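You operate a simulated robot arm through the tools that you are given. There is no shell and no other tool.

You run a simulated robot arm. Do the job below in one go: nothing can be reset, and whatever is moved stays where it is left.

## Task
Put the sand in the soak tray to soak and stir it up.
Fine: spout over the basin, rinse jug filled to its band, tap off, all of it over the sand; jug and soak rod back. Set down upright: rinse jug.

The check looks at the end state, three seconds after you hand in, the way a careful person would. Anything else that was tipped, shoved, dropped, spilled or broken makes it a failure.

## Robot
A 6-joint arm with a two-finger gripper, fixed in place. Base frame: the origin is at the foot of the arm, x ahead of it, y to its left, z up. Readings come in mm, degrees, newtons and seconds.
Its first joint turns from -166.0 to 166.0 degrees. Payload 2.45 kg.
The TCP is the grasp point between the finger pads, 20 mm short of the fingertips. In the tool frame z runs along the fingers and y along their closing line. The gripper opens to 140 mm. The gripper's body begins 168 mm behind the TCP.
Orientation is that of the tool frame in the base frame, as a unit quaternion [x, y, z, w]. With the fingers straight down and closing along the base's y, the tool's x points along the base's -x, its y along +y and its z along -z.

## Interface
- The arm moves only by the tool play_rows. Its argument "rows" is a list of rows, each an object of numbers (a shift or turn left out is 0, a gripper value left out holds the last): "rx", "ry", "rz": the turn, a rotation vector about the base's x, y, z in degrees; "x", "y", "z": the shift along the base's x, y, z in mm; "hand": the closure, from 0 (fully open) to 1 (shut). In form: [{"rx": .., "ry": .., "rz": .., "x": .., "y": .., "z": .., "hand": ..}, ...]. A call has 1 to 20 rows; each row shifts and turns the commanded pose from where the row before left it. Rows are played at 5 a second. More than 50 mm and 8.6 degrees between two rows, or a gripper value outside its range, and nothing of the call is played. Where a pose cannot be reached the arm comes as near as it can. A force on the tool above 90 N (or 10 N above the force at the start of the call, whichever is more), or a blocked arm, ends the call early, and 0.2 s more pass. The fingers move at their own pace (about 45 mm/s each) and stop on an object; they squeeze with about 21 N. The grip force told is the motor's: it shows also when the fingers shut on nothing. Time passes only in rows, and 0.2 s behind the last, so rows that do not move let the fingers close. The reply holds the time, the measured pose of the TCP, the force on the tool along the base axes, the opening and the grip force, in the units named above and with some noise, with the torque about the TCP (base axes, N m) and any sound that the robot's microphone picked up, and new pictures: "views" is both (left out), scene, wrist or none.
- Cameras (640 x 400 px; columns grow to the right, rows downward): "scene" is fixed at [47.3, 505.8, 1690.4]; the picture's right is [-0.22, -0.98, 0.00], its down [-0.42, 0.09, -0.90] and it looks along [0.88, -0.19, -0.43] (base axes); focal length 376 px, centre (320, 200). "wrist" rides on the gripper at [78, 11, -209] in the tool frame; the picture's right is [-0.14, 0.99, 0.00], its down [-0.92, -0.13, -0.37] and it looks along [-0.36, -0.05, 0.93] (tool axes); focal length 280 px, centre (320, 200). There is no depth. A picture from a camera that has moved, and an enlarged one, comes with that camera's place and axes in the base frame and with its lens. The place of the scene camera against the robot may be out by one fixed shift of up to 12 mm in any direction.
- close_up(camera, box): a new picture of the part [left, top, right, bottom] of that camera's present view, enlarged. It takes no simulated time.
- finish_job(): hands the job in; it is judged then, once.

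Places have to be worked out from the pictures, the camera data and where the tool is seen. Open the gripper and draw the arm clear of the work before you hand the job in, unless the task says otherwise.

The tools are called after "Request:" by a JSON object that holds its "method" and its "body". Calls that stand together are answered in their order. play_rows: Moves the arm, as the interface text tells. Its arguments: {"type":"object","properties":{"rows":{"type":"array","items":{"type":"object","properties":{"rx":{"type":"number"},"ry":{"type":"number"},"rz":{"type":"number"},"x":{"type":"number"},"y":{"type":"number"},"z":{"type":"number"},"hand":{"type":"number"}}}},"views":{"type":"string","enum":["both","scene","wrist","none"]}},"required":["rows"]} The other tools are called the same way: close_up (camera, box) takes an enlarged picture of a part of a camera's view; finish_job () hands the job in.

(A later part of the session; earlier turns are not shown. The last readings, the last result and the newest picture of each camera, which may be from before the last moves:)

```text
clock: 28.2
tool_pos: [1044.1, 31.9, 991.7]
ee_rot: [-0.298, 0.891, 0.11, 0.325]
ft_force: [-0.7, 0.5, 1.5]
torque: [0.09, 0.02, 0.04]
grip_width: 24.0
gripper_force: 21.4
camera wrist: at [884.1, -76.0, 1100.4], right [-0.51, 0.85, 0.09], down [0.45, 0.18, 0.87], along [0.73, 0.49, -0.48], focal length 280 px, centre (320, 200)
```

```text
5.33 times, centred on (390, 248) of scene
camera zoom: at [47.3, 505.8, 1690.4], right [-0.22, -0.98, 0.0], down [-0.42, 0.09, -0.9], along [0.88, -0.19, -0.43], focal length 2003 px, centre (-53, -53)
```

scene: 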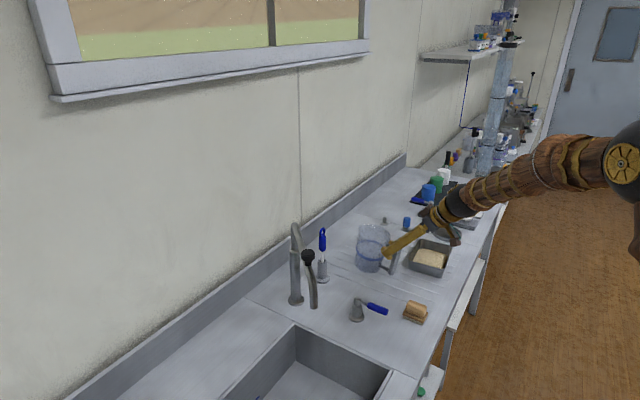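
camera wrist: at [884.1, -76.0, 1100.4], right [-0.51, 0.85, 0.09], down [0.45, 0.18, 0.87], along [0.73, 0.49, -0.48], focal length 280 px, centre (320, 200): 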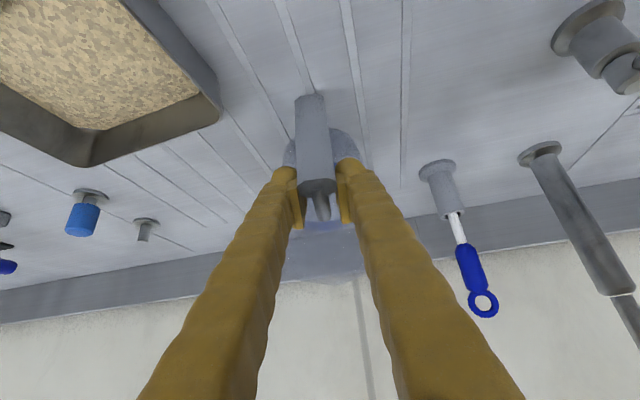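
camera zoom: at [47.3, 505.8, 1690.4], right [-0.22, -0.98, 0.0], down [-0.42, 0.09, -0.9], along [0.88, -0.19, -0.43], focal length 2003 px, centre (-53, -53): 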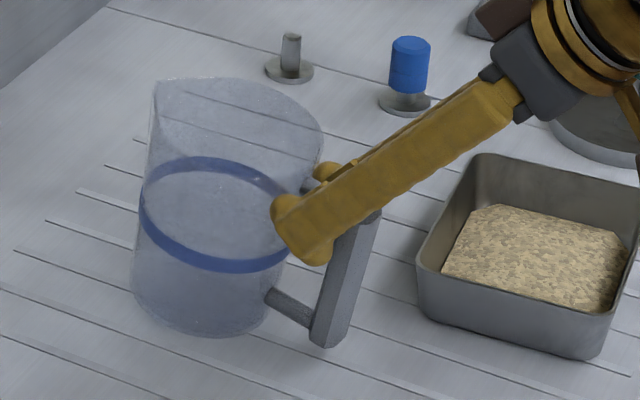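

The jug did not lift. The fingers slid up the handle and tilted it slightly, and the force reading is only 1.5 N. I lower back by the same amount so it settles upright, then check.

Request:
{"method": "play_rows", "body": {"rows": [{"z": -10}, {"z": -10}, {"z": -10}, {"x": 0}]}}

Request:
{"method": "close_up", "body": {"camera": "scene", "box": [330, 210, 450, 285]}}

Request:
{"method": "close_up", "body": {"camera": "wrist", "box": [220, 100, 420, 225]}}

```text
clock: 29.2
tool_pos: [1045.0, 30.9, 961.7]
ee_rot: [-0.298, 0.891, 0.109, 0.326]
ft_force: [3.6, -2.7, 25.6]
torque: [-0.14, -0.16, 0.01]
grip_width: 25.0
gripper_force: 21.4
camera wrist: at [884.2, -76.1, 1070.1], right [-0.51, 0.85, 0.09], down [0.45, 0.18, 0.88], along [0.73, 0.49, -0.47], focal length 280 px, centre (320, 200)
```

scene: 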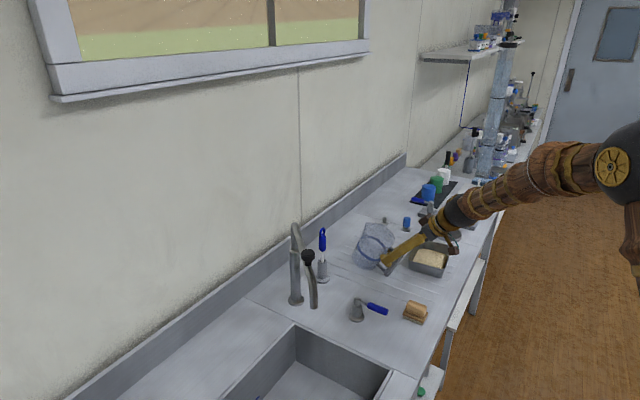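
wrist: 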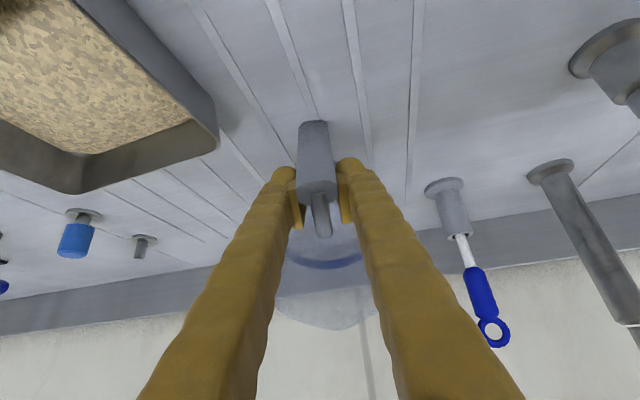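

```text
5.33 times, centred on (390, 248) of scene
camera zoom: at [47.3, 505.8, 1690.4], right [-0.22, -0.98, 0.0], down [-0.42, 0.09, -0.9], along [0.88, -0.19, -0.43], focal length 2003 px, centre (-53, -53)
```

zoom: 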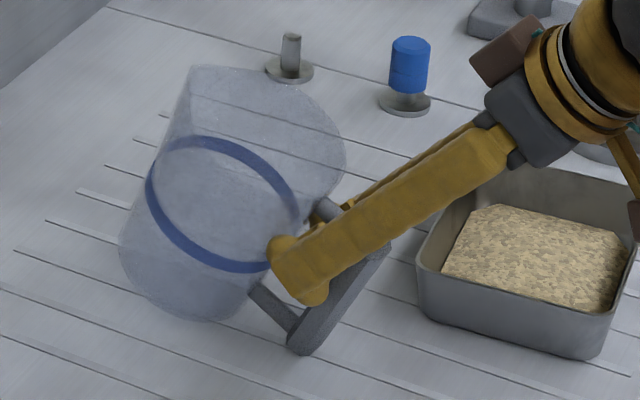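

```text
3.20 times, centred on (320, 162) of wrist
camera zoom: at [884.2, -76.1, 1070.1], right [-0.51, 0.85, 0.09], down [0.45, 0.18, 0.88], along [0.73, 0.49, -0.47], focal length 897 px, centre (320, 320)
```

zoom: 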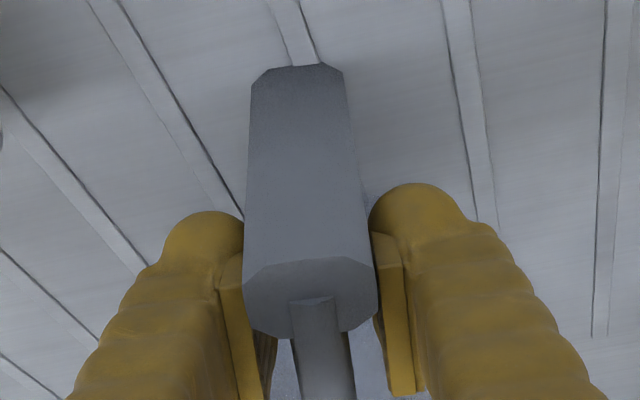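

The jug is leaning back onto its handle, and lowering made that worse. I raise gently back to the previous height, which should swing it back toward upright.

Request:
{"method": "play_rows", "body": {"rows": [{"z": 10}, {"z": 10}, {"z": 10}, {"x": 0}]}}

Request:
{"method": "close_up", "body": {"camera": "scene", "box": [330, 210, 450, 285]}}

Request:
{"method": "close_up", "body": {"camera": "wrist", "box": [220, 100, 420, 225]}}

```text
clock: 30.2
tool_pos: [1045.6, 32.6, 990.2]
ee_rot: [-0.298, 0.891, 0.11, 0.325]
ft_force: [0.1, -0.7, -1.7]
torque: [-0.03, 0.05, -0.02]
grip_width: 24.4
gripper_force: 21.1
camera wrist: at [884.4, -75.2, 1099.3], right [-0.51, 0.85, 0.09], down [0.45, 0.18, 0.87], along [0.73, 0.49, -0.48], focal length 280 px, centre (320, 200)
```

scene: 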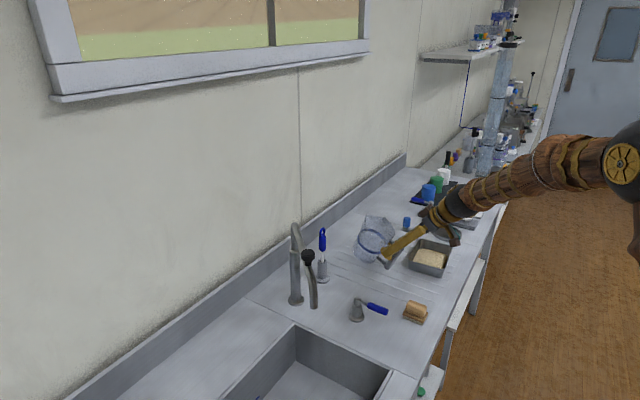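
wrist: 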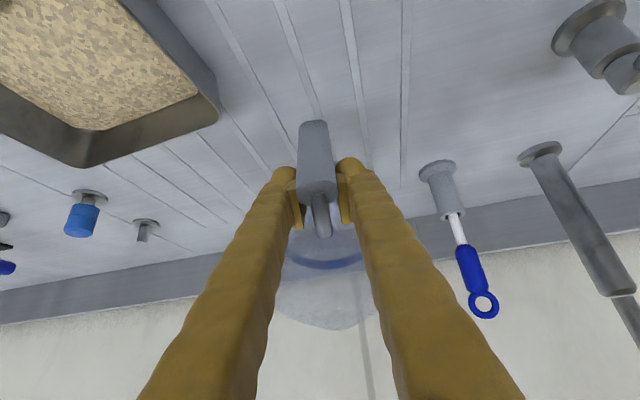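

```text
5.33 times, centred on (390, 248) of scene
camera zoom: at [47.3, 505.8, 1690.4], right [-0.22, -0.98, 0.0], down [-0.42, 0.09, -0.9], along [0.88, -0.19, -0.43], focal length 2003 px, centre (-53, -53)
```

zoom: 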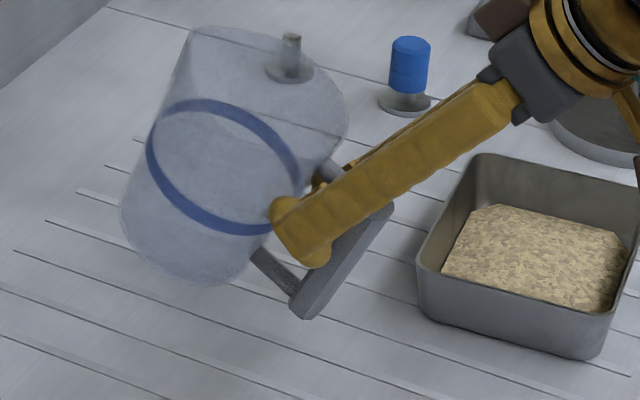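

```text
3.20 times, centred on (320, 162) of wrist
camera zoom: at [884.4, -75.2, 1099.3], right [-0.51, 0.85, 0.09], down [0.45, 0.18, 0.87], along [0.73, 0.49, -0.48], focal length 897 px, centre (320, 320)
```

zoom: 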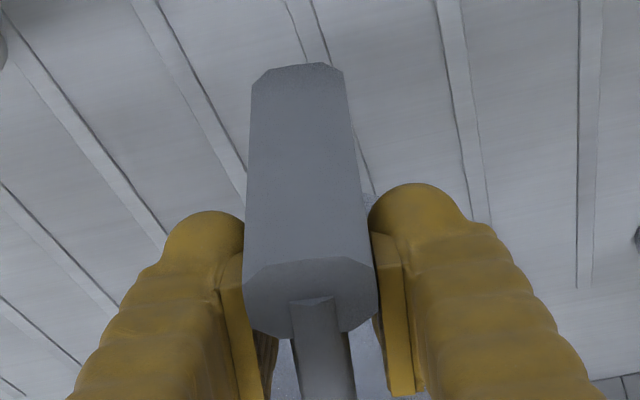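

The jug is now off the bench and held firmly, tipped back about 35°. That suggests my jaws were a few degrees off its flats when I first closed, and it has now aligned itself. I raise it, pull back a little and pitch the hand down to bring it upright.

Request:
{"method": "play_rows", "body": {"rows": [{"z": 25, "x": -10}, {"z": 25, "x": -10}, {"rx": -4.21, "ry": 5.59, "x": -10}, {"rx": -4.21, "ry": 5.59, "x": -10}, {"rx": -4.21, "ry": 5.59, "x": -10}, {"rx": -4.21, "ry": 5.59, "x": -10}, {"rx": -4.21, "ry": 5.59}, {"x": 0}]}}

Request:
{"method": "close_up", "body": {"camera": "scene", "box": [330, 190, 450, 265]}}

```text
clock: 32.0
tool_pos: [984.8, 33.1, 1040.5]
ee_rot: [-0.317, 0.947, 0.015, 0.041]
ft_force: [-0.2, 0.4, -1.2]
torque: [-0.02, 0.02, -0.02]
grip_width: 24.3
gripper_force: 20.9
camera wrist: at [902.9, -16.7, 1241.3], right [-0.49, 0.87, 0.01], down [0.78, 0.43, 0.45], along [0.39, 0.23, -0.89], focal length 280 px, centre (320, 200)
```

scene: 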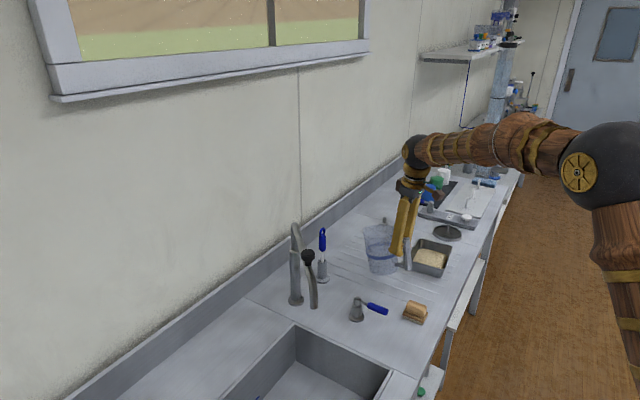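
wrist: 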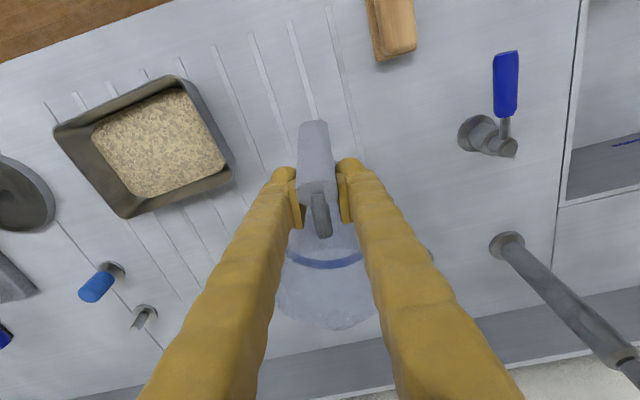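

```text
5.33 times, centred on (390, 228) of scene
camera zoom: at [47.3, 505.8, 1690.4], right [-0.22, -0.98, 0.0], down [-0.42, 0.09, -0.9], along [0.88, -0.19, -0.43], focal length 2003 px, centre (-53, 53)
```

zoom: 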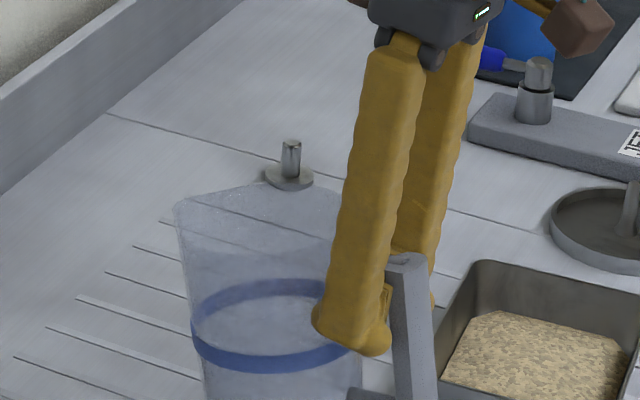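

Nearly upright, but the handle edge suggests it leans about 8° toward the lip. I pitch back a little and view it whole.

Request:
{"method": "play_rows", "body": {"rows": [{"rx": 4.5, "ry": -6.0}, {"x": 0}]}}

Request:
{"method": "close_up", "body": {"camera": "scene", "box": [340, 210, 452, 280]}}

```text
clock: 32.6
tool_pos: [986.0, 31.7, 1039.4]
ee_rot: [-0.316, 0.942, 0.035, 0.104]
ft_force: [-0.4, -0.7, -1.5]
torque: [0.0, 0.02, 0.0]
grip_width: 24.5
gripper_force: 20.9
camera wrist: at [883.0, -32.2, 1226.8], right [-0.49, 0.87, 0.03], down [0.73, 0.39, 0.56], along [0.48, 0.3, -0.83], focal length 280 px, centre (320, 200)
```

scene: 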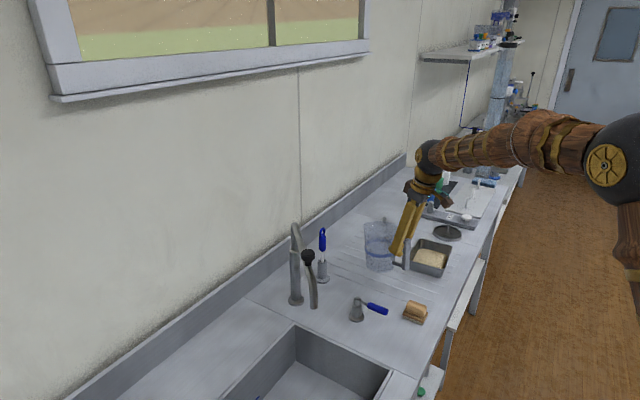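
wrist: 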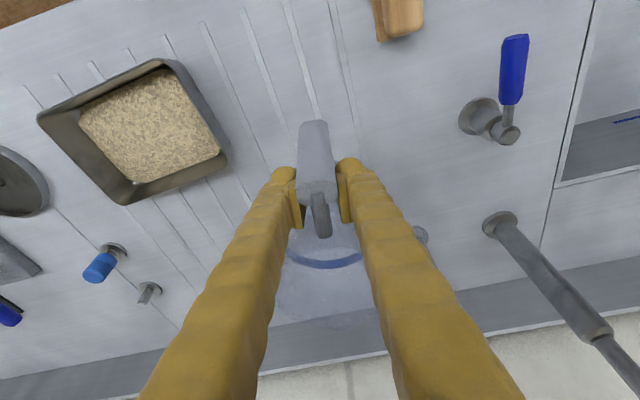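

```text
5.71 times, centred on (396, 245) of scene
camera zoom: at [47.3, 505.8, 1690.4], right [-0.22, -0.98, 0.0], down [-0.42, 0.09, -0.9], along [0.88, -0.19, -0.43], focal length 2146 px, centre (-114, -57)
```

zoom: 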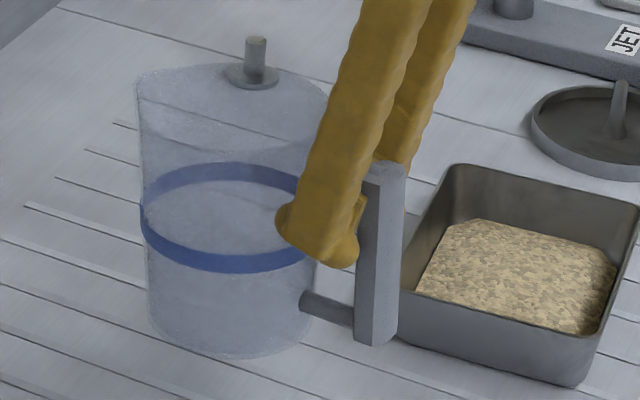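

That looks nearly upright. I give it a final 3° correction, raise it and carry it over the front area to above the open end of the basin, turning so the handle faces away from the spout.

Request:
{"method": "play_rows", "body": {"rows": [{"rx": 1.8, "ry": -2.4, "z": 20}, {"z": 25}, {"x": -46.6, "y": 8.8, "rz": -3.7}, {"x": -46.6, "y": 8.8, "rz": -3.7}, {"x": -46.6, "y": 8.8, "rz": -3.7}, {"x": -46.6, "y": 8.8, "rz": -3.7}, {"x": -46.6, "y": 8.8, "rz": -3.7}, {"x": -46.6, "y": 8.8, "rz": -3.7}, {"x": -46.6, "y": 8.8, "rz": -3.7}, {"x": -46.6, "y": 8.8, "rz": -3.7}, {"x": -46.6, "y": 8.8, "rz": -3.7}, {"x": -46.6, "y": 8.8, "rz": -3.7}, {"x": 0}]}}

Request:
{"method": "close_up", "body": {"camera": "scene", "box": [280, 240, 520, 390]}}

```text
clock: 35.4
tool_pos: [519.6, 121.7, 1085.9]
ee_rot: [0.001, 0.991, 0.0, 0.136]
ft_force: [-0.6, -0.6, -1.1]
torque: [0.03, 0.07, 0.03]
grip_width: 24.3
gripper_force: 21.1
camera wrist: at [388.6, 133.3, 1265.2], right [0.13, 0.99, 0.04], down [0.79, -0.13, 0.6], along [0.6, -0.05, -0.8], focal length 280 px, centre (320, 200)
```

scene: 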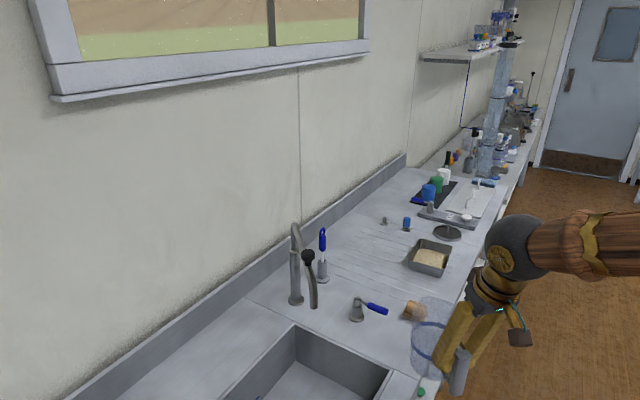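
wrist: 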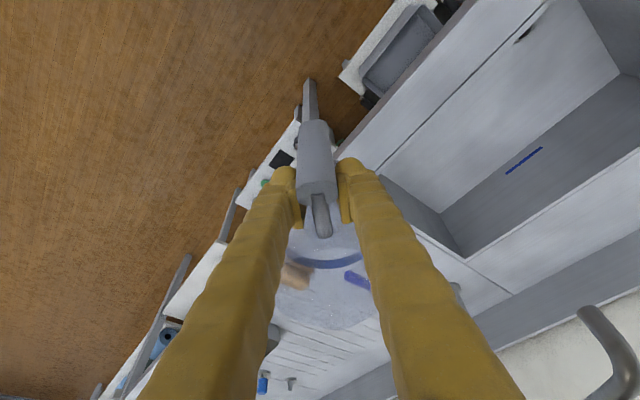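

```text
2.67 times, centred on (400, 315) of scene
camera zoom: at [47.3, 505.8, 1690.4], right [-0.22, -0.98, 0.0], down [-0.42, 0.09, -0.9], along [0.88, -0.19, -0.43], focal length 1002 px, centre (107, -107)
```

zoom: 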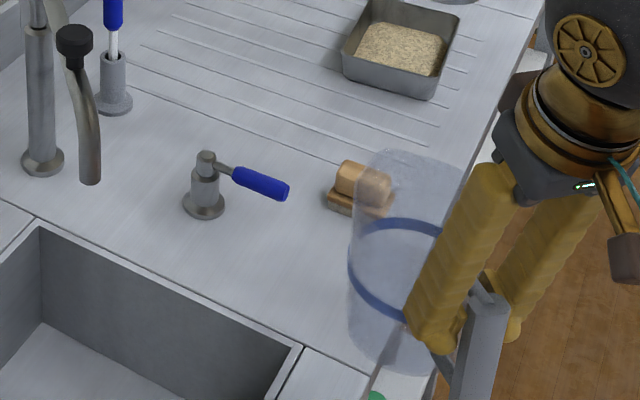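

The jug is upright with its handle toward the robot. I carry it over the basin, clear of the spout, then lower it to about 25 mm above the basin floor.

Request:
{"method": "play_rows", "body": {"rows": [{"x": -4, "y": 43}, {"x": -4, "y": 43}, {"x": -4, "y": 43}, {"x": -4, "y": 43}, {"x": -4, "y": 43}, {"x": -3, "y": 42}, {"z": -45}, {"z": -45}, {"z": -45}, {"x": 0}]}}

Request:
{"method": "close_up", "body": {"camera": "scene", "box": [200, 240, 440, 390]}}

```text
clock: 37.6
tool_pos: [497.0, 377.8, 950.5]
ee_rot: [-0.001, 0.991, 0.001, 0.136]
ft_force: [7.5, 0.5, 23.2]
torque: [0.04, 0.06, -0.02]
grip_width: 24.5
gripper_force: 21.2
camera wrist: at [366.3, 388.9, 1128.9], right [0.13, 0.99, 0.04], down [0.79, -0.13, 0.6], along [0.6, -0.05, -0.8], focal length 280 px, centre (320, 200)
```

scene: 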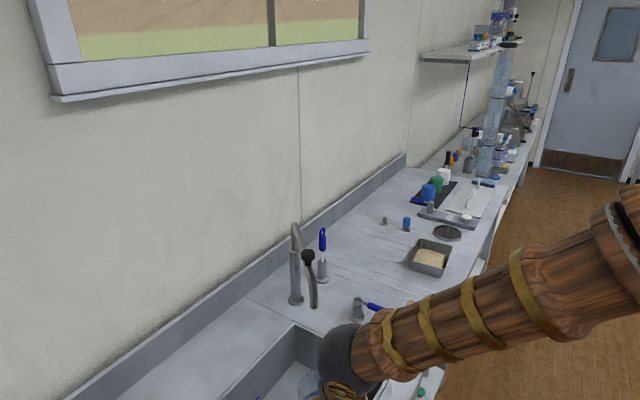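
wrist: 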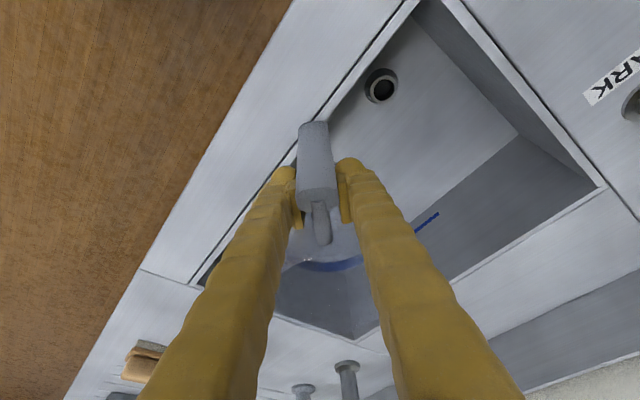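

```text
2.67 times, centred on (320, 315) of scene
camera zoom: at [47.3, 505.8, 1690.4], right [-0.22, -0.98, 0.0], down [-0.42, 0.09, -0.9], along [0.88, -0.19, -0.43], focal length 1002 px, centre (320, -107)
```

zoom: 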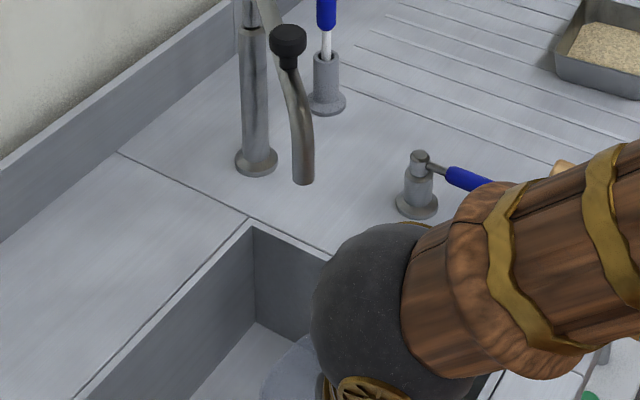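

The handle's lower end touched the front rim (23 N up). I raise 30 mm, shift toward the spout so the handle clears the rim, and check it is still upright.

Request:
{"method": "play_rows", "body": {"rows": [{"z": 15}, {"z": 20}, {"x": 32}, {"x": 32}, {"x": 31}, {"x": 0}]}}

Request:
{"method": "close_up", "body": {"camera": "scene", "box": [240, 220, 480, 370]}}

Request:
{"method": "close_up", "body": {"camera": "wrist", "box": [200, 80, 440, 300]}}

```text
clock: 39.0
tool_pos: [591.9, 377.2, 986.9]
ee_rot: [0.0, 0.991, 0.002, 0.136]
ft_force: [0.1, 0.6, -1.8]
torque: [-0.02, 0.04, 0.02]
grip_width: 24.2
gripper_force: 20.6
camera wrist: at [461.1, 388.0, 1166.4], right [0.13, 0.99, 0.04], down [0.79, -0.13, 0.6], along [0.6, -0.05, -0.8], focal length 280 px, centre (320, 200)
```

scene: 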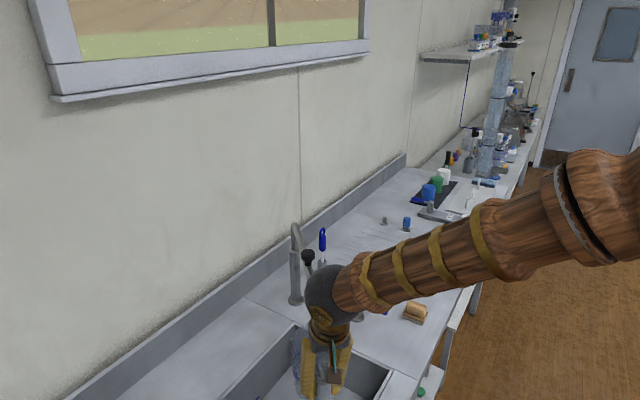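
wrist: 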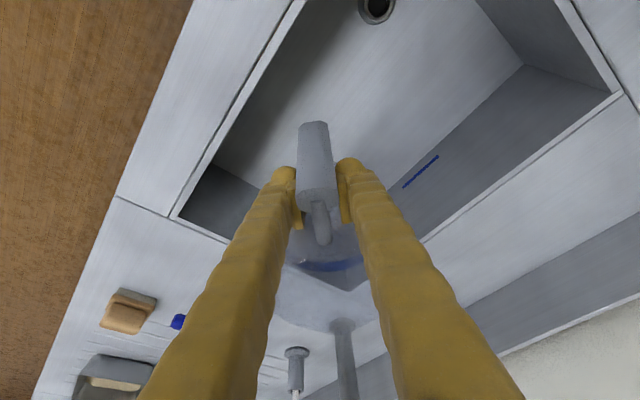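

```text
2.67 times, centred on (360, 295) of scene
camera zoom: at [47.3, 505.8, 1690.4], right [-0.22, -0.98, 0.0], down [-0.42, 0.09, -0.9], along [0.88, -0.19, -0.43], focal length 1002 px, centre (213, -53)
```

zoom: 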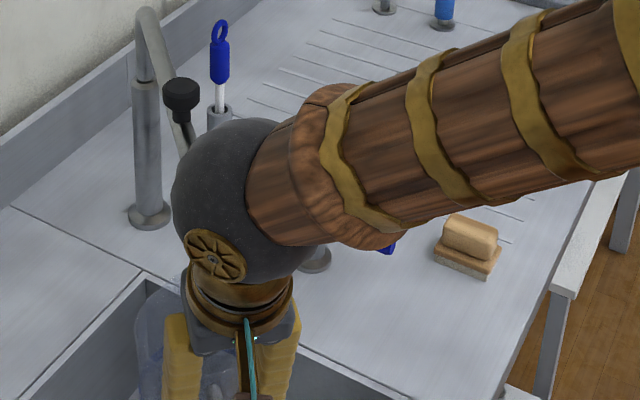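

```text
1.82 times, centred on (320, 190) of wrist
camera zoom: at [461.1, 388.0, 1166.4], right [0.13, 0.99, 0.04], down [0.79, -0.13, 0.6], along [0.6, -0.05, -0.8], focal length 510 px, centre (320, 218)
```

zoom: 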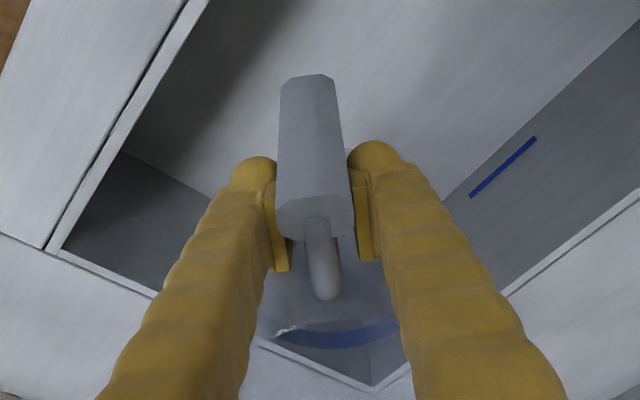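

Held upright and clear of the rim. I lower to just above the basin floor.

Request:
{"method": "play_rows", "body": {"rows": [{"z": -30}, {"z": -30}, {"z": -30}, {"z": -30}, {"z": -5}, {"x": 0}]}}

```text
clock: 40.4
tool_pos: [593.5, 377.5, 861.0]
ee_rot: [-0.001, 0.991, 0.0, 0.135]
ft_force: [-0.1, 0.1, -1.4]
torque: [0.0, 0.02, -0.02]
grip_width: 24.1
gripper_force: 20.9
camera wrist: at [460.8, 387.8, 1039.5], right [0.13, 0.99, 0.04], down [0.79, -0.13, 0.6], along [0.6, -0.05, -0.8], focal length 280 px, centre (320, 200)
```

scene: 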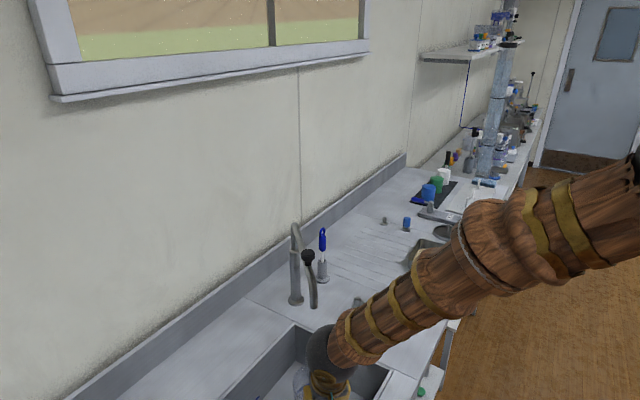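
wrist: 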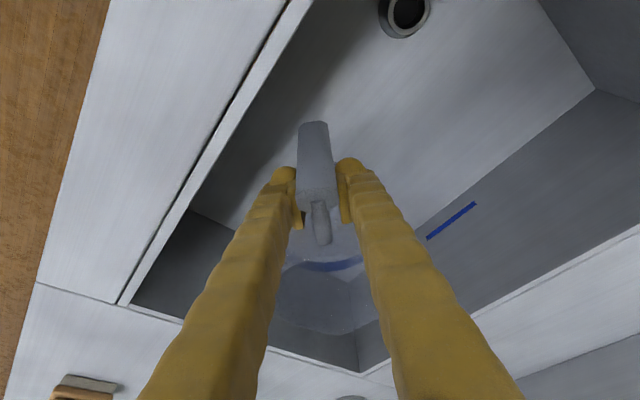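

Still free. I keep going down in small steps and watch for the vertical force.

Request:
{"method": "play_rows", "body": {"rows": [{"z": -5}, {"z": -5}, {"x": 0}], "views": "none"}}

Request:
{"method": "play_rows", "body": {"rows": [{"z": -4}, {"z": -4}, {"x": 0}], "views": "none"}}

```text
clock: 41.2
tool_pos: [591.6, 377.1, 851.1]
ee_rot: [0.0, 0.991, 0.0, 0.137]
ft_force: [0.4, 0.2, -1.4]
torque: [0.03, 0.06, 0.01]
grip_width: 24.1
gripper_force: 21.0
```

```text
clock: 42.0
tool_pos: [591.9, 377.2, 843.5]
ee_rot: [0.0, 0.991, 0.001, 0.135]
ft_force: [0.1, 0.3, -1.0]
torque: [0.0, 0.05, -0.02]
grip_width: 24.1
gripper_force: 21.0
```

Request:
{"method": "play_rows", "body": {"rows": [{"z": -4}, {"z": -4}, {"x": 0}], "views": "none"}}

Request:
{"method": "play_rows", "body": {"rows": [{"z": -3}, {"z": -3}, {"x": 0}], "views": "none"}}

```text
clock: 42.8
tool_pos: [591.7, 377.2, 835.2]
ee_rot: [0.0, 0.991, -0.001, 0.135]
ft_force: [0.6, 0.4, -0.9]
torque: [0.0, 0.05, -0.01]
grip_width: 24.0
gripper_force: 20.4
```

```text
clock: 43.6
tool_pos: [591.3, 378.3, 829.9]
ee_rot: [0.001, 0.991, 0.0, 0.135]
ft_force: [0.2, 0.5, -1.8]
torque: [-0.02, 0.07, 0.0]
grip_width: 24.1
gripper_force: 21.6
```

Not yet touching at z=830, so I continue the slow descent.

Request:
{"method": "play_rows", "body": {"rows": [{"z": -3}, {"z": -3}, {"x": 0}], "views": "none"}}

Request:
{"method": "play_rows", "body": {"rows": [{"z": -3}, {"z": -3}, {"x": 0}], "views": "wrist"}}

```text
clock: 44.4
tool_pos: [591.5, 377.4, 823.7]
ee_rot: [0.0, 0.991, 0.0, 0.135]
ft_force: [-3.0, 0.1, 6.5]
torque: [0.02, -0.56, 0.01]
grip_width: 23.9
gripper_force: 20.9
```

```text
clock: 45.2
tool_pos: [590.4, 376.7, 816.8]
ee_rot: [0.0, 0.991, 0.001, 0.136]
ft_force: [-7.1, 1.2, 20.8]
torque: [-0.03, 0.07, 0.0]
grip_width: 23.9
gripper_force: 20.8
camera wrist: at [460.3, 388.9, 996.3], right [0.13, 0.99, 0.04], down [0.79, -0.13, 0.6], along [0.6, -0.05, -0.8], focal length 280 px, centre (320, 200)
```

wrist: 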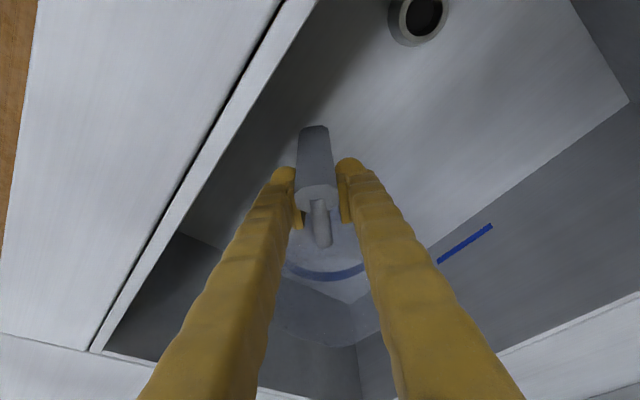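

The jug is on the floor: it touched at about 824 and settled flat by 817. I ease off, open the fingers and back straight out along the tool axis.

Request:
{"method": "play_rows", "body": {"rows": [{"z": 2}, {"hand": 0.75}, {"hand": 0.6}, {"hand": 0.55}, {"x": -6, "z": 24}, {"x": -10, "z": 38}, {"x": -10, "z": 38}, {"x": -10, "z": 38}, {"x": 0}]}}

Request:
{"method": "close_up", "body": {"camera": "scene", "box": [240, 290, 400, 400]}}

Request:
{"method": "close_up", "body": {"camera": "wrist", "box": [220, 80, 420, 280]}}

```text
clock: 47.2
tool_pos: [561.2, 378.1, 959.8]
ee_rot: [0.0, 0.991, 0.0, 0.136]
ft_force: [0.1, 0.1, 0.1]
torque: [0.0, 0.04, -0.01]
grip_width: 63.1
gripper_force: 0.0
camera wrist: at [428.2, 390.1, 1138.6], right [0.13, 0.99, 0.04], down [0.79, -0.13, 0.6], along [0.6, -0.05, -0.8], focal length 280 px, centre (320, 200)
```

scene: 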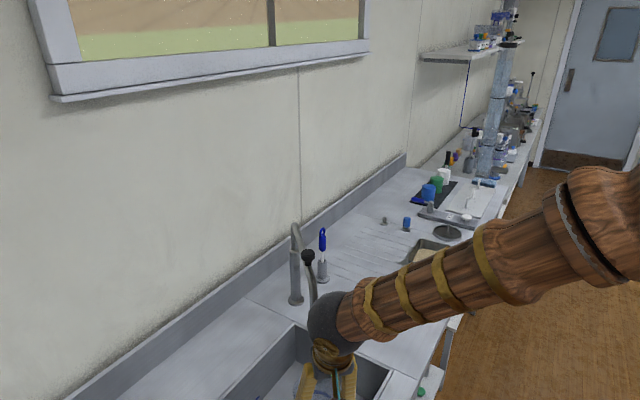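
wrist: 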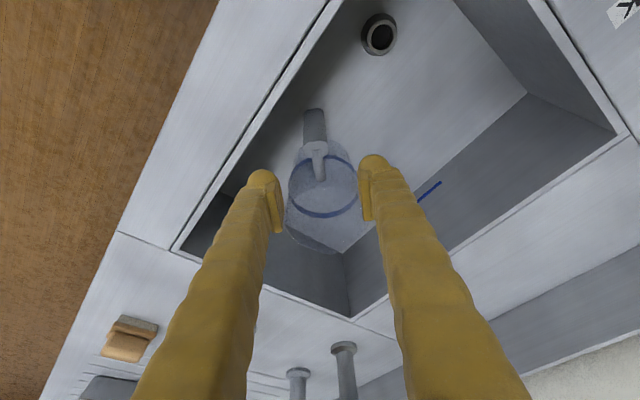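

```text
3.64 times, centred on (320, 345) of scene
camera zoom: at [47.3, 505.8, 1690.4], right [-0.22, -0.98, 0.0], down [-0.42, 0.09, -0.9], along [0.88, -0.19, -0.43], focal length 1366 px, centre (320, -327)
```

zoom: 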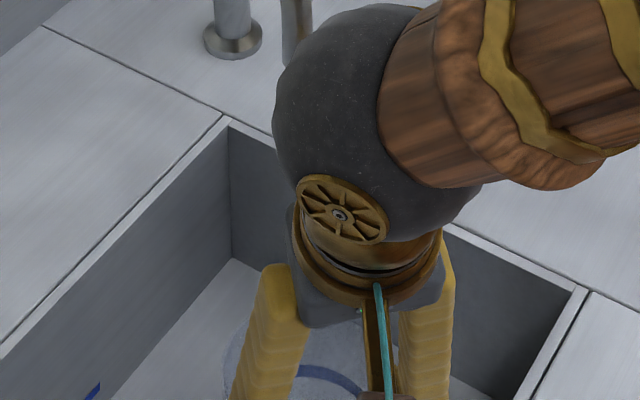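

```text
2.00 times, centred on (320, 180) of wrist
camera zoom: at [428.2, 390.1, 1138.6], right [0.13, 0.99, 0.04], down [0.79, -0.13, 0.6], along [0.6, -0.05, -0.8], focal length 561 px, centre (320, 240)
```

zoom: 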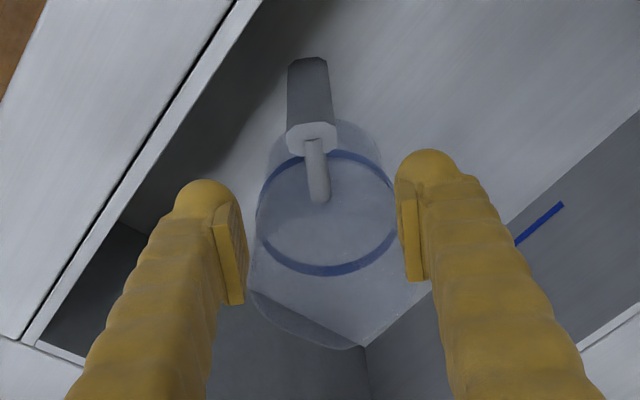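

The jug stands upright in the basin at about (678,377), right under the spout. I back the arm out, bring the tool back to vertical and return to the lever.

Request:
{"method": "play_rows", "body": {"rows": [{"z": 45}, {"z": 45}, {"z": 45}, {"z": 35}, {"x": 7, "y": -45, "ry": 7.8}, {"x": 7, "y": -45, "ry": 7.8}, {"x": 7, "y": -45, "rz": 7.5}, {"x": 7, "y": -45, "rz": 7.5}, {"x": 48, "y": -8, "rz": 7.5}, {"x": 48, "y": -8, "rz": 7.5}, {"x": 48, "y": -8, "rz": 7.5}, {"x": 48, "y": -8, "rz": 7.5}, {"x": 48, "y": -6}, {"x": 2, "z": -30}, {"x": 0}]}}

Request:
{"method": "close_up", "body": {"camera": "wrist", "box": [400, 80, 640, 230]}}

```text
clock: 50.4
tool_pos: [827.9, 159.3, 1096.8]
ee_rot: [-0.383, 0.924, -0.001, 0.001]
ft_force: [0.4, -0.6, 0.2]
torque: [0.03, -0.02, 0.0]
grip_width: 63.1
gripper_force: 0.1
camera wrist: at [765.1, 112.2, 1304.6], right [-0.6, 0.8, 0.0], down [0.74, 0.56, 0.37], along [0.29, 0.22, -0.93], focal length 280 px, centre (320, 200)
```

scene: 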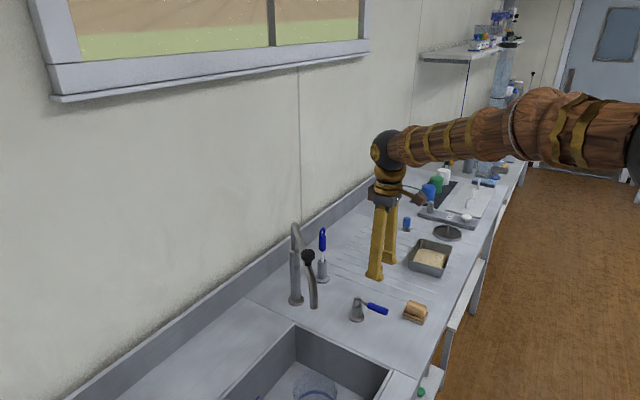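
wrist: 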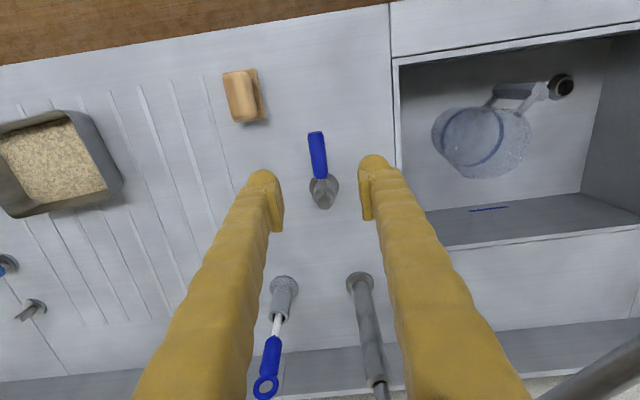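

```text
2.67 times, centred on (520, 155) of wrist
camera zoom: at [765.1, 112.2, 1304.6], right [-0.6, 0.8, 0.0], down [0.74, 0.56, 0.37], along [0.29, 0.22, -0.93], focal length 748 px, centre (-213, 320)
```

zoom: 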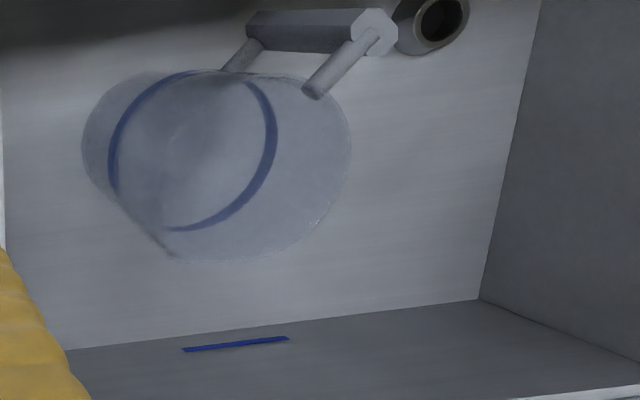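

The jug is clearly visible from here. I go down onto the lever handle and grip it again.

Request:
{"method": "play_rows", "body": {"rows": [{"x": 4.5, "y": 2, "z": -40}, {"z": -45}, {"z": -45}, {"z": -41}, {"hand": 0.75}, {"hand": 0.9}, {"hand": 1.0}, {"hand": 1.0}]}}

Request:
{"method": "close_up", "body": {"camera": "wrist", "box": [400, 80, 640, 230]}}

```text
clock: 52.2
tool_pos: [831.5, 161.5, 926.3]
ee_rot: [-0.382, 0.924, 0.001, 0.001]
ft_force: [28.3, -25.1, -12.8]
torque: [0.51, 0.47, -0.64]
grip_width: 13.7
gripper_force: 28.3
camera wrist: at [768.2, 113.4, 1134.0], right [-0.6, 0.8, 0.0], down [0.74, 0.56, 0.37], along [0.29, 0.22, -0.93], focal length 280 px, centre (320, 200)
```

scene: 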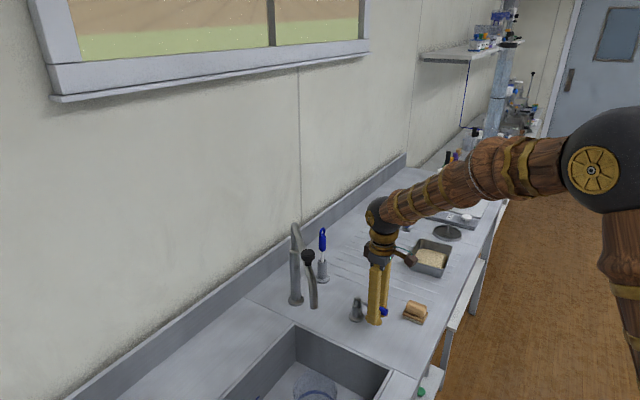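
wrist: 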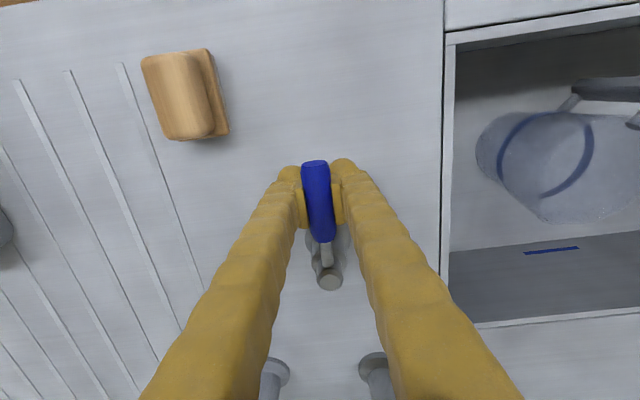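

```text
2.67 times, centred on (520, 155) of wrist
camera zoom: at [768.2, 113.4, 1134.0], right [-0.6, 0.8, 0.0], down [0.74, 0.56, 0.37], along [0.29, 0.22, -0.93], focal length 748 px, centre (-213, 320)
```

zoom: 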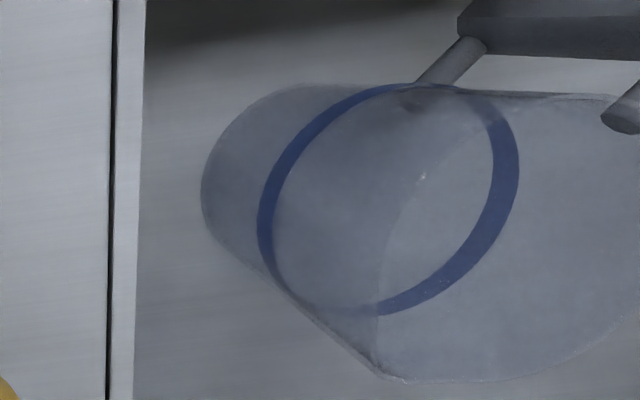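

Gripped, and the band is well visible. I open the tap by the same 10° and look at the fill after a moment.

Request:
{"method": "play_rows", "body": {"rows": [{"x": 5.3, "y": -5.2, "rz": 5}, {"x": 4.6, "y": -3.7, "rz": 5}, {"x": 0}]}}

Request:
{"method": "close_up", "body": {"camera": "wrist", "box": [440, 80, 640, 205]}}

```text
clock: 53.0
tool_pos: [839.5, 152.9, 926.2]
ee_rot: [-0.462, 0.887, 0.001, 0.0]
ft_force: [-7.3, -1.0, -8.0]
torque: [-0.07, -0.06, 0.29]
grip_width: 13.1
gripper_force: 39.7
camera wrist: at [787.1, 95.1, 1134.1], right [-0.73, 0.68, 0.0], down [0.63, 0.68, 0.37], along [0.25, 0.27, -0.93], focal length 280 px, centre (320, 200)
```

scene: 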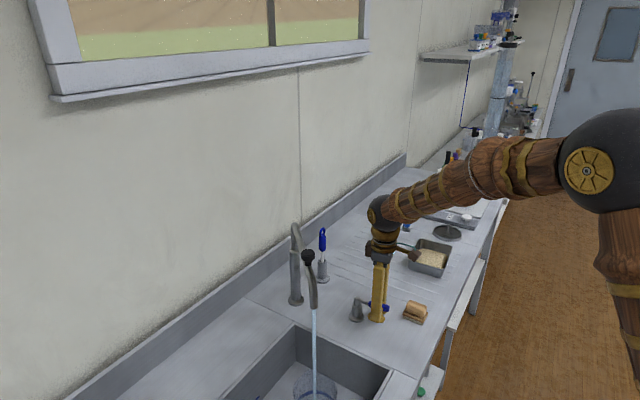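
wrist: 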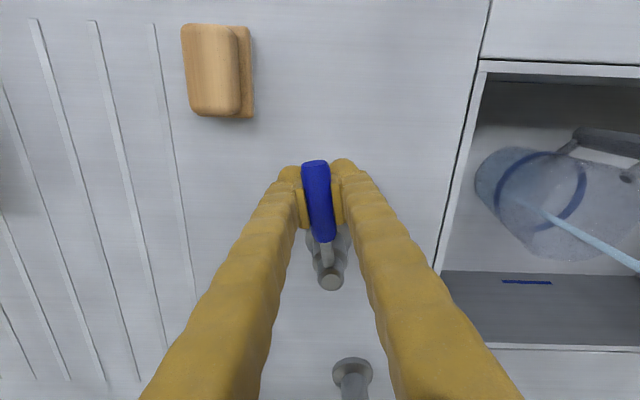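

```text
3.20 times, centred on (540, 142) of wrist
camera zoom: at [787.1, 95.1, 1134.1], right [-0.73, 0.68, 0.0], down [0.63, 0.68, 0.37], along [0.25, 0.27, -0.93], focal length 897 px, centre (-384, 384)
```

zoom: 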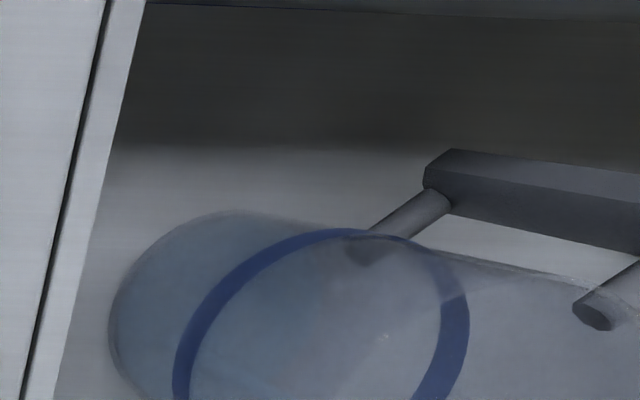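

The stream lands inside the jug. Let me see the water surface better.

Request:
{"method": "close_up", "body": {"camera": "wrist", "box": [460, 130, 640, 280]}}

Request:
{"method": "play_rows", "body": {"rows": [{"x": 0}, {"x": 0}], "views": "wrist"}}

Request:
{"method": "close_up", "body": {"camera": "wrist", "box": [460, 130, 640, 280]}}

```text
2.67 times, centred on (550, 205) of wrist
camera zoom: at [787.1, 95.1, 1134.1], right [-0.73, 0.68, 0.0], down [0.63, 0.68, 0.37], along [0.25, 0.27, -0.93], focal length 748 px, centre (-293, 187)
```

zoom: 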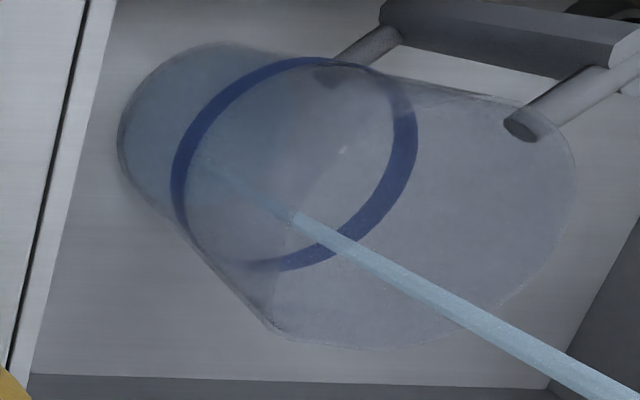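

```text
clock: 53.6
tool_pos: [840.9, 152.1, 926.1]
ee_rot: [-0.462, 0.887, 0.0, 0.0]
ft_force: [-9.2, 2.6, -8.8]
torque: [-0.13, -0.1, 0.56]
grip_width: 13.1
gripper_force: 40.1
camera wrist: at [787.1, 95.0, 1134.1], right [-0.73, 0.68, 0.0], down [0.63, 0.68, 0.37], along [0.25, 0.27, -0.93], focal length 280 px, centre (320, 200)
```

wrist: 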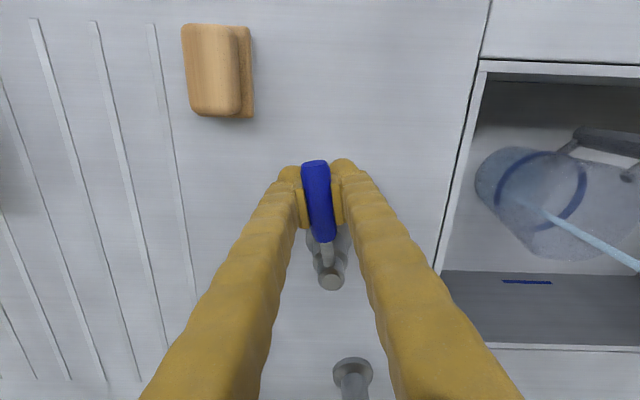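

```text
2.67 times, centred on (550, 205) of wrist
camera zoom: at [787.1, 95.0, 1134.1], right [-0.73, 0.68, 0.0], down [0.63, 0.68, 0.37], along [0.25, 0.27, -0.93], focal length 748 px, centre (-293, 187)
```

zoom: 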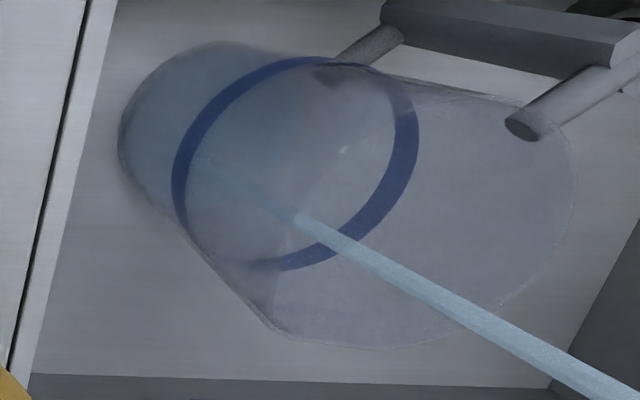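

Bluish water is building at the jug's bottom. I wait another second and compare.

Request:
{"method": "play_rows", "body": {"rows": [{"x": 0}, {"x": 0}, {"x": 0}, {"x": 0}], "views": "none"}}

Request:
{"method": "close_up", "body": {"camera": "wrist", "box": [460, 130, 640, 280]}}

```text
clock: 54.6
tool_pos: [840.6, 153.1, 925.5]
ee_rot: [-0.462, 0.887, 0.001, -0.001]
ft_force: [-8.8, 6.2, -10.1]
torque: [-0.1, -0.15, 0.64]
grip_width: 13.1
gripper_force: 39.4
```

```text
2.67 times, centred on (550, 205) of wrist
camera zoom: at [787.2, 95.0, 1134.1], right [-0.73, 0.68, 0.0], down [0.63, 0.68, 0.37], along [0.25, 0.27, -0.93], focal length 748 px, centre (-293, 187)
```

zoom: 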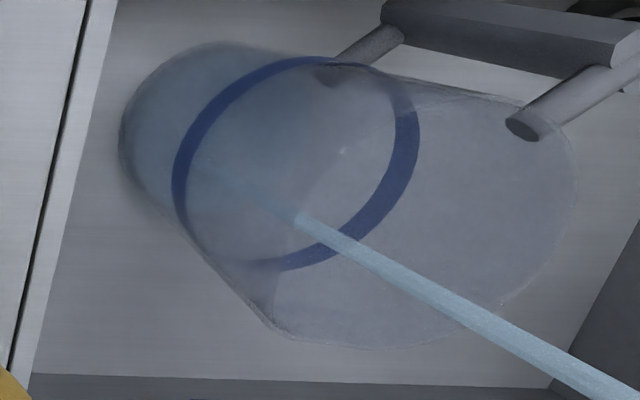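

The level rises slowly at 10°, so I open the lever another 10°.

Request:
{"method": "play_rows", "body": {"rows": [{"x": 5.0, "y": -3.3, "rz": 5}, {"x": 5.2, "y": -2.9, "rz": 5}, {"x": 0}, {"x": 0}, {"x": 0}], "views": "wrist"}}

Request:
{"method": "close_up", "body": {"camera": "wrist", "box": [460, 130, 640, 280]}}

```text
clock: 55.8
tool_pos: [851.2, 146.8, 925.8]
ee_rot: [-0.538, 0.843, 0.0, -0.001]
ft_force: [-11.8, 27.9, -15.8]
torque: [-0.45, -0.21, 1.39]
grip_width: 13.6
gripper_force: 39.4
camera wrist: at [808.5, 80.6, 1134.2], right [-0.84, 0.54, 0.0], down [0.51, 0.78, 0.37], along [0.2, 0.31, -0.93], focal length 280 px, centre (320, 200)
```

wrist: 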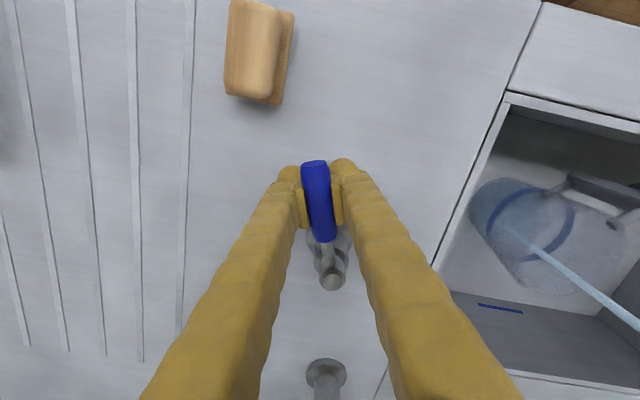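

```text
2.67 times, centred on (550, 205) of wrist
camera zoom: at [808.5, 80.6, 1134.2], right [-0.84, 0.54, 0.0], down [0.51, 0.78, 0.37], along [0.2, 0.31, -0.93], focal length 748 px, centre (-293, 187)
```

zoom: 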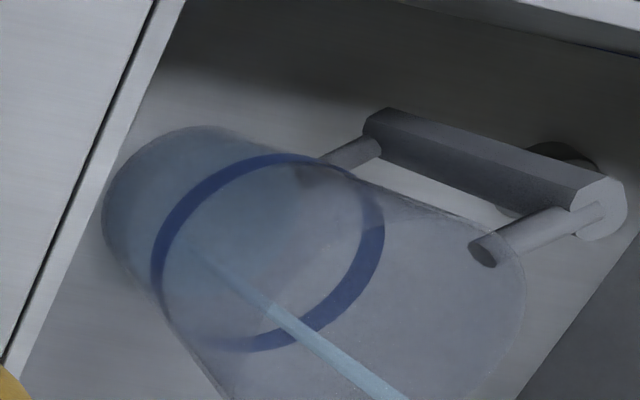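

The stream still reaches nearly to the base, so the water is shallow. I wait three seconds and measure the rate.

Request:
{"method": "play_rows", "body": {"rows": [{"x": 0}, {"x": 0}, {"x": 0}, {"x": 0}, {"x": 0}, {"x": 0}, {"x": 0}, {"x": 0}, {"x": 0}, {"x": 0}, {"x": 0}, {"x": 0}, {"x": 0}, {"x": 0}], "views": "none"}}

Request:
{"method": "close_up", "body": {"camera": "wrist", "box": [460, 140, 640, 300]}}

```text
clock: 58.8
tool_pos: [851.1, 144.9, 927.4]
ee_rot: [-0.537, 0.843, 0.0, 0.0]
ft_force: [-11.7, 22.9, -11.8]
torque: [-0.42, -0.2, 1.29]
grip_width: 13.5
gripper_force: 39.9
```

```text
2.50 times, centred on (550, 220) of wrist
camera zoom: at [808.4, 80.3, 1134.4], right [-0.84, 0.54, 0.0], down [0.51, 0.78, 0.37], along [0.2, 0.31, -0.93], focal length 701 px, centre (-255, 150)
```

zoom: 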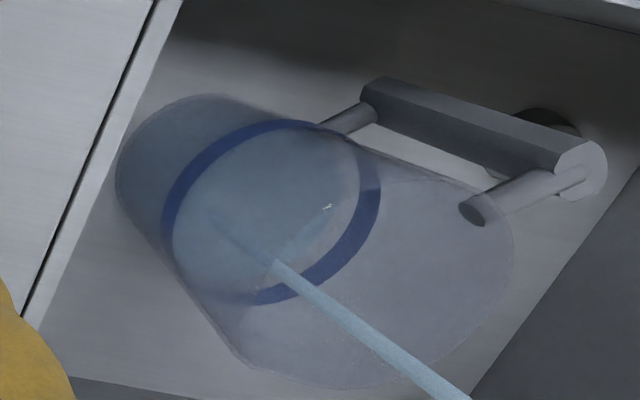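

The water surface looks near the band's lower edge. I zoom in before any more time passes.

Request:
{"method": "close_up", "body": {"camera": "wrist", "box": [500, 170, 620, 270]}}

Request:
{"method": "close_up", "body": {"camera": "scene", "box": [270, 340, 370, 400]}}

```text
4.00 times, centred on (560, 220) of wrist
camera zoom: at [808.4, 80.3, 1134.4], right [-0.84, 0.54, 0.0], down [0.51, 0.78, 0.37], along [0.2, 0.31, -0.93], focal length 1122 px, centre (-640, 120)
```

zoom: 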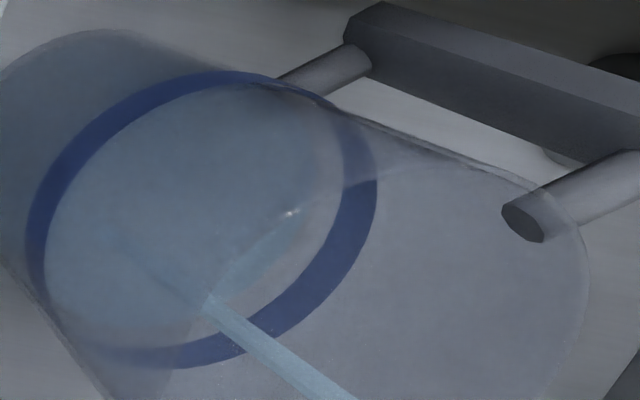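

```text
6.40 times, centred on (320, 370) of scene
camera zoom: at [47.3, 505.8, 1690.4], right [-0.22, -0.98, 0.0], down [-0.42, 0.09, -0.9], along [0.88, -0.19, -0.43], focal length 2404 px, centre (320, -888)
```

zoom: 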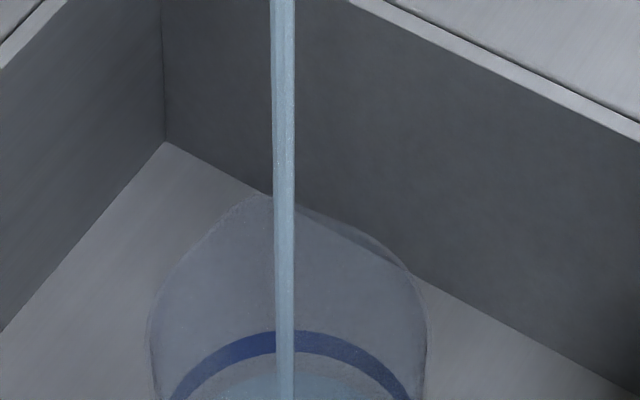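

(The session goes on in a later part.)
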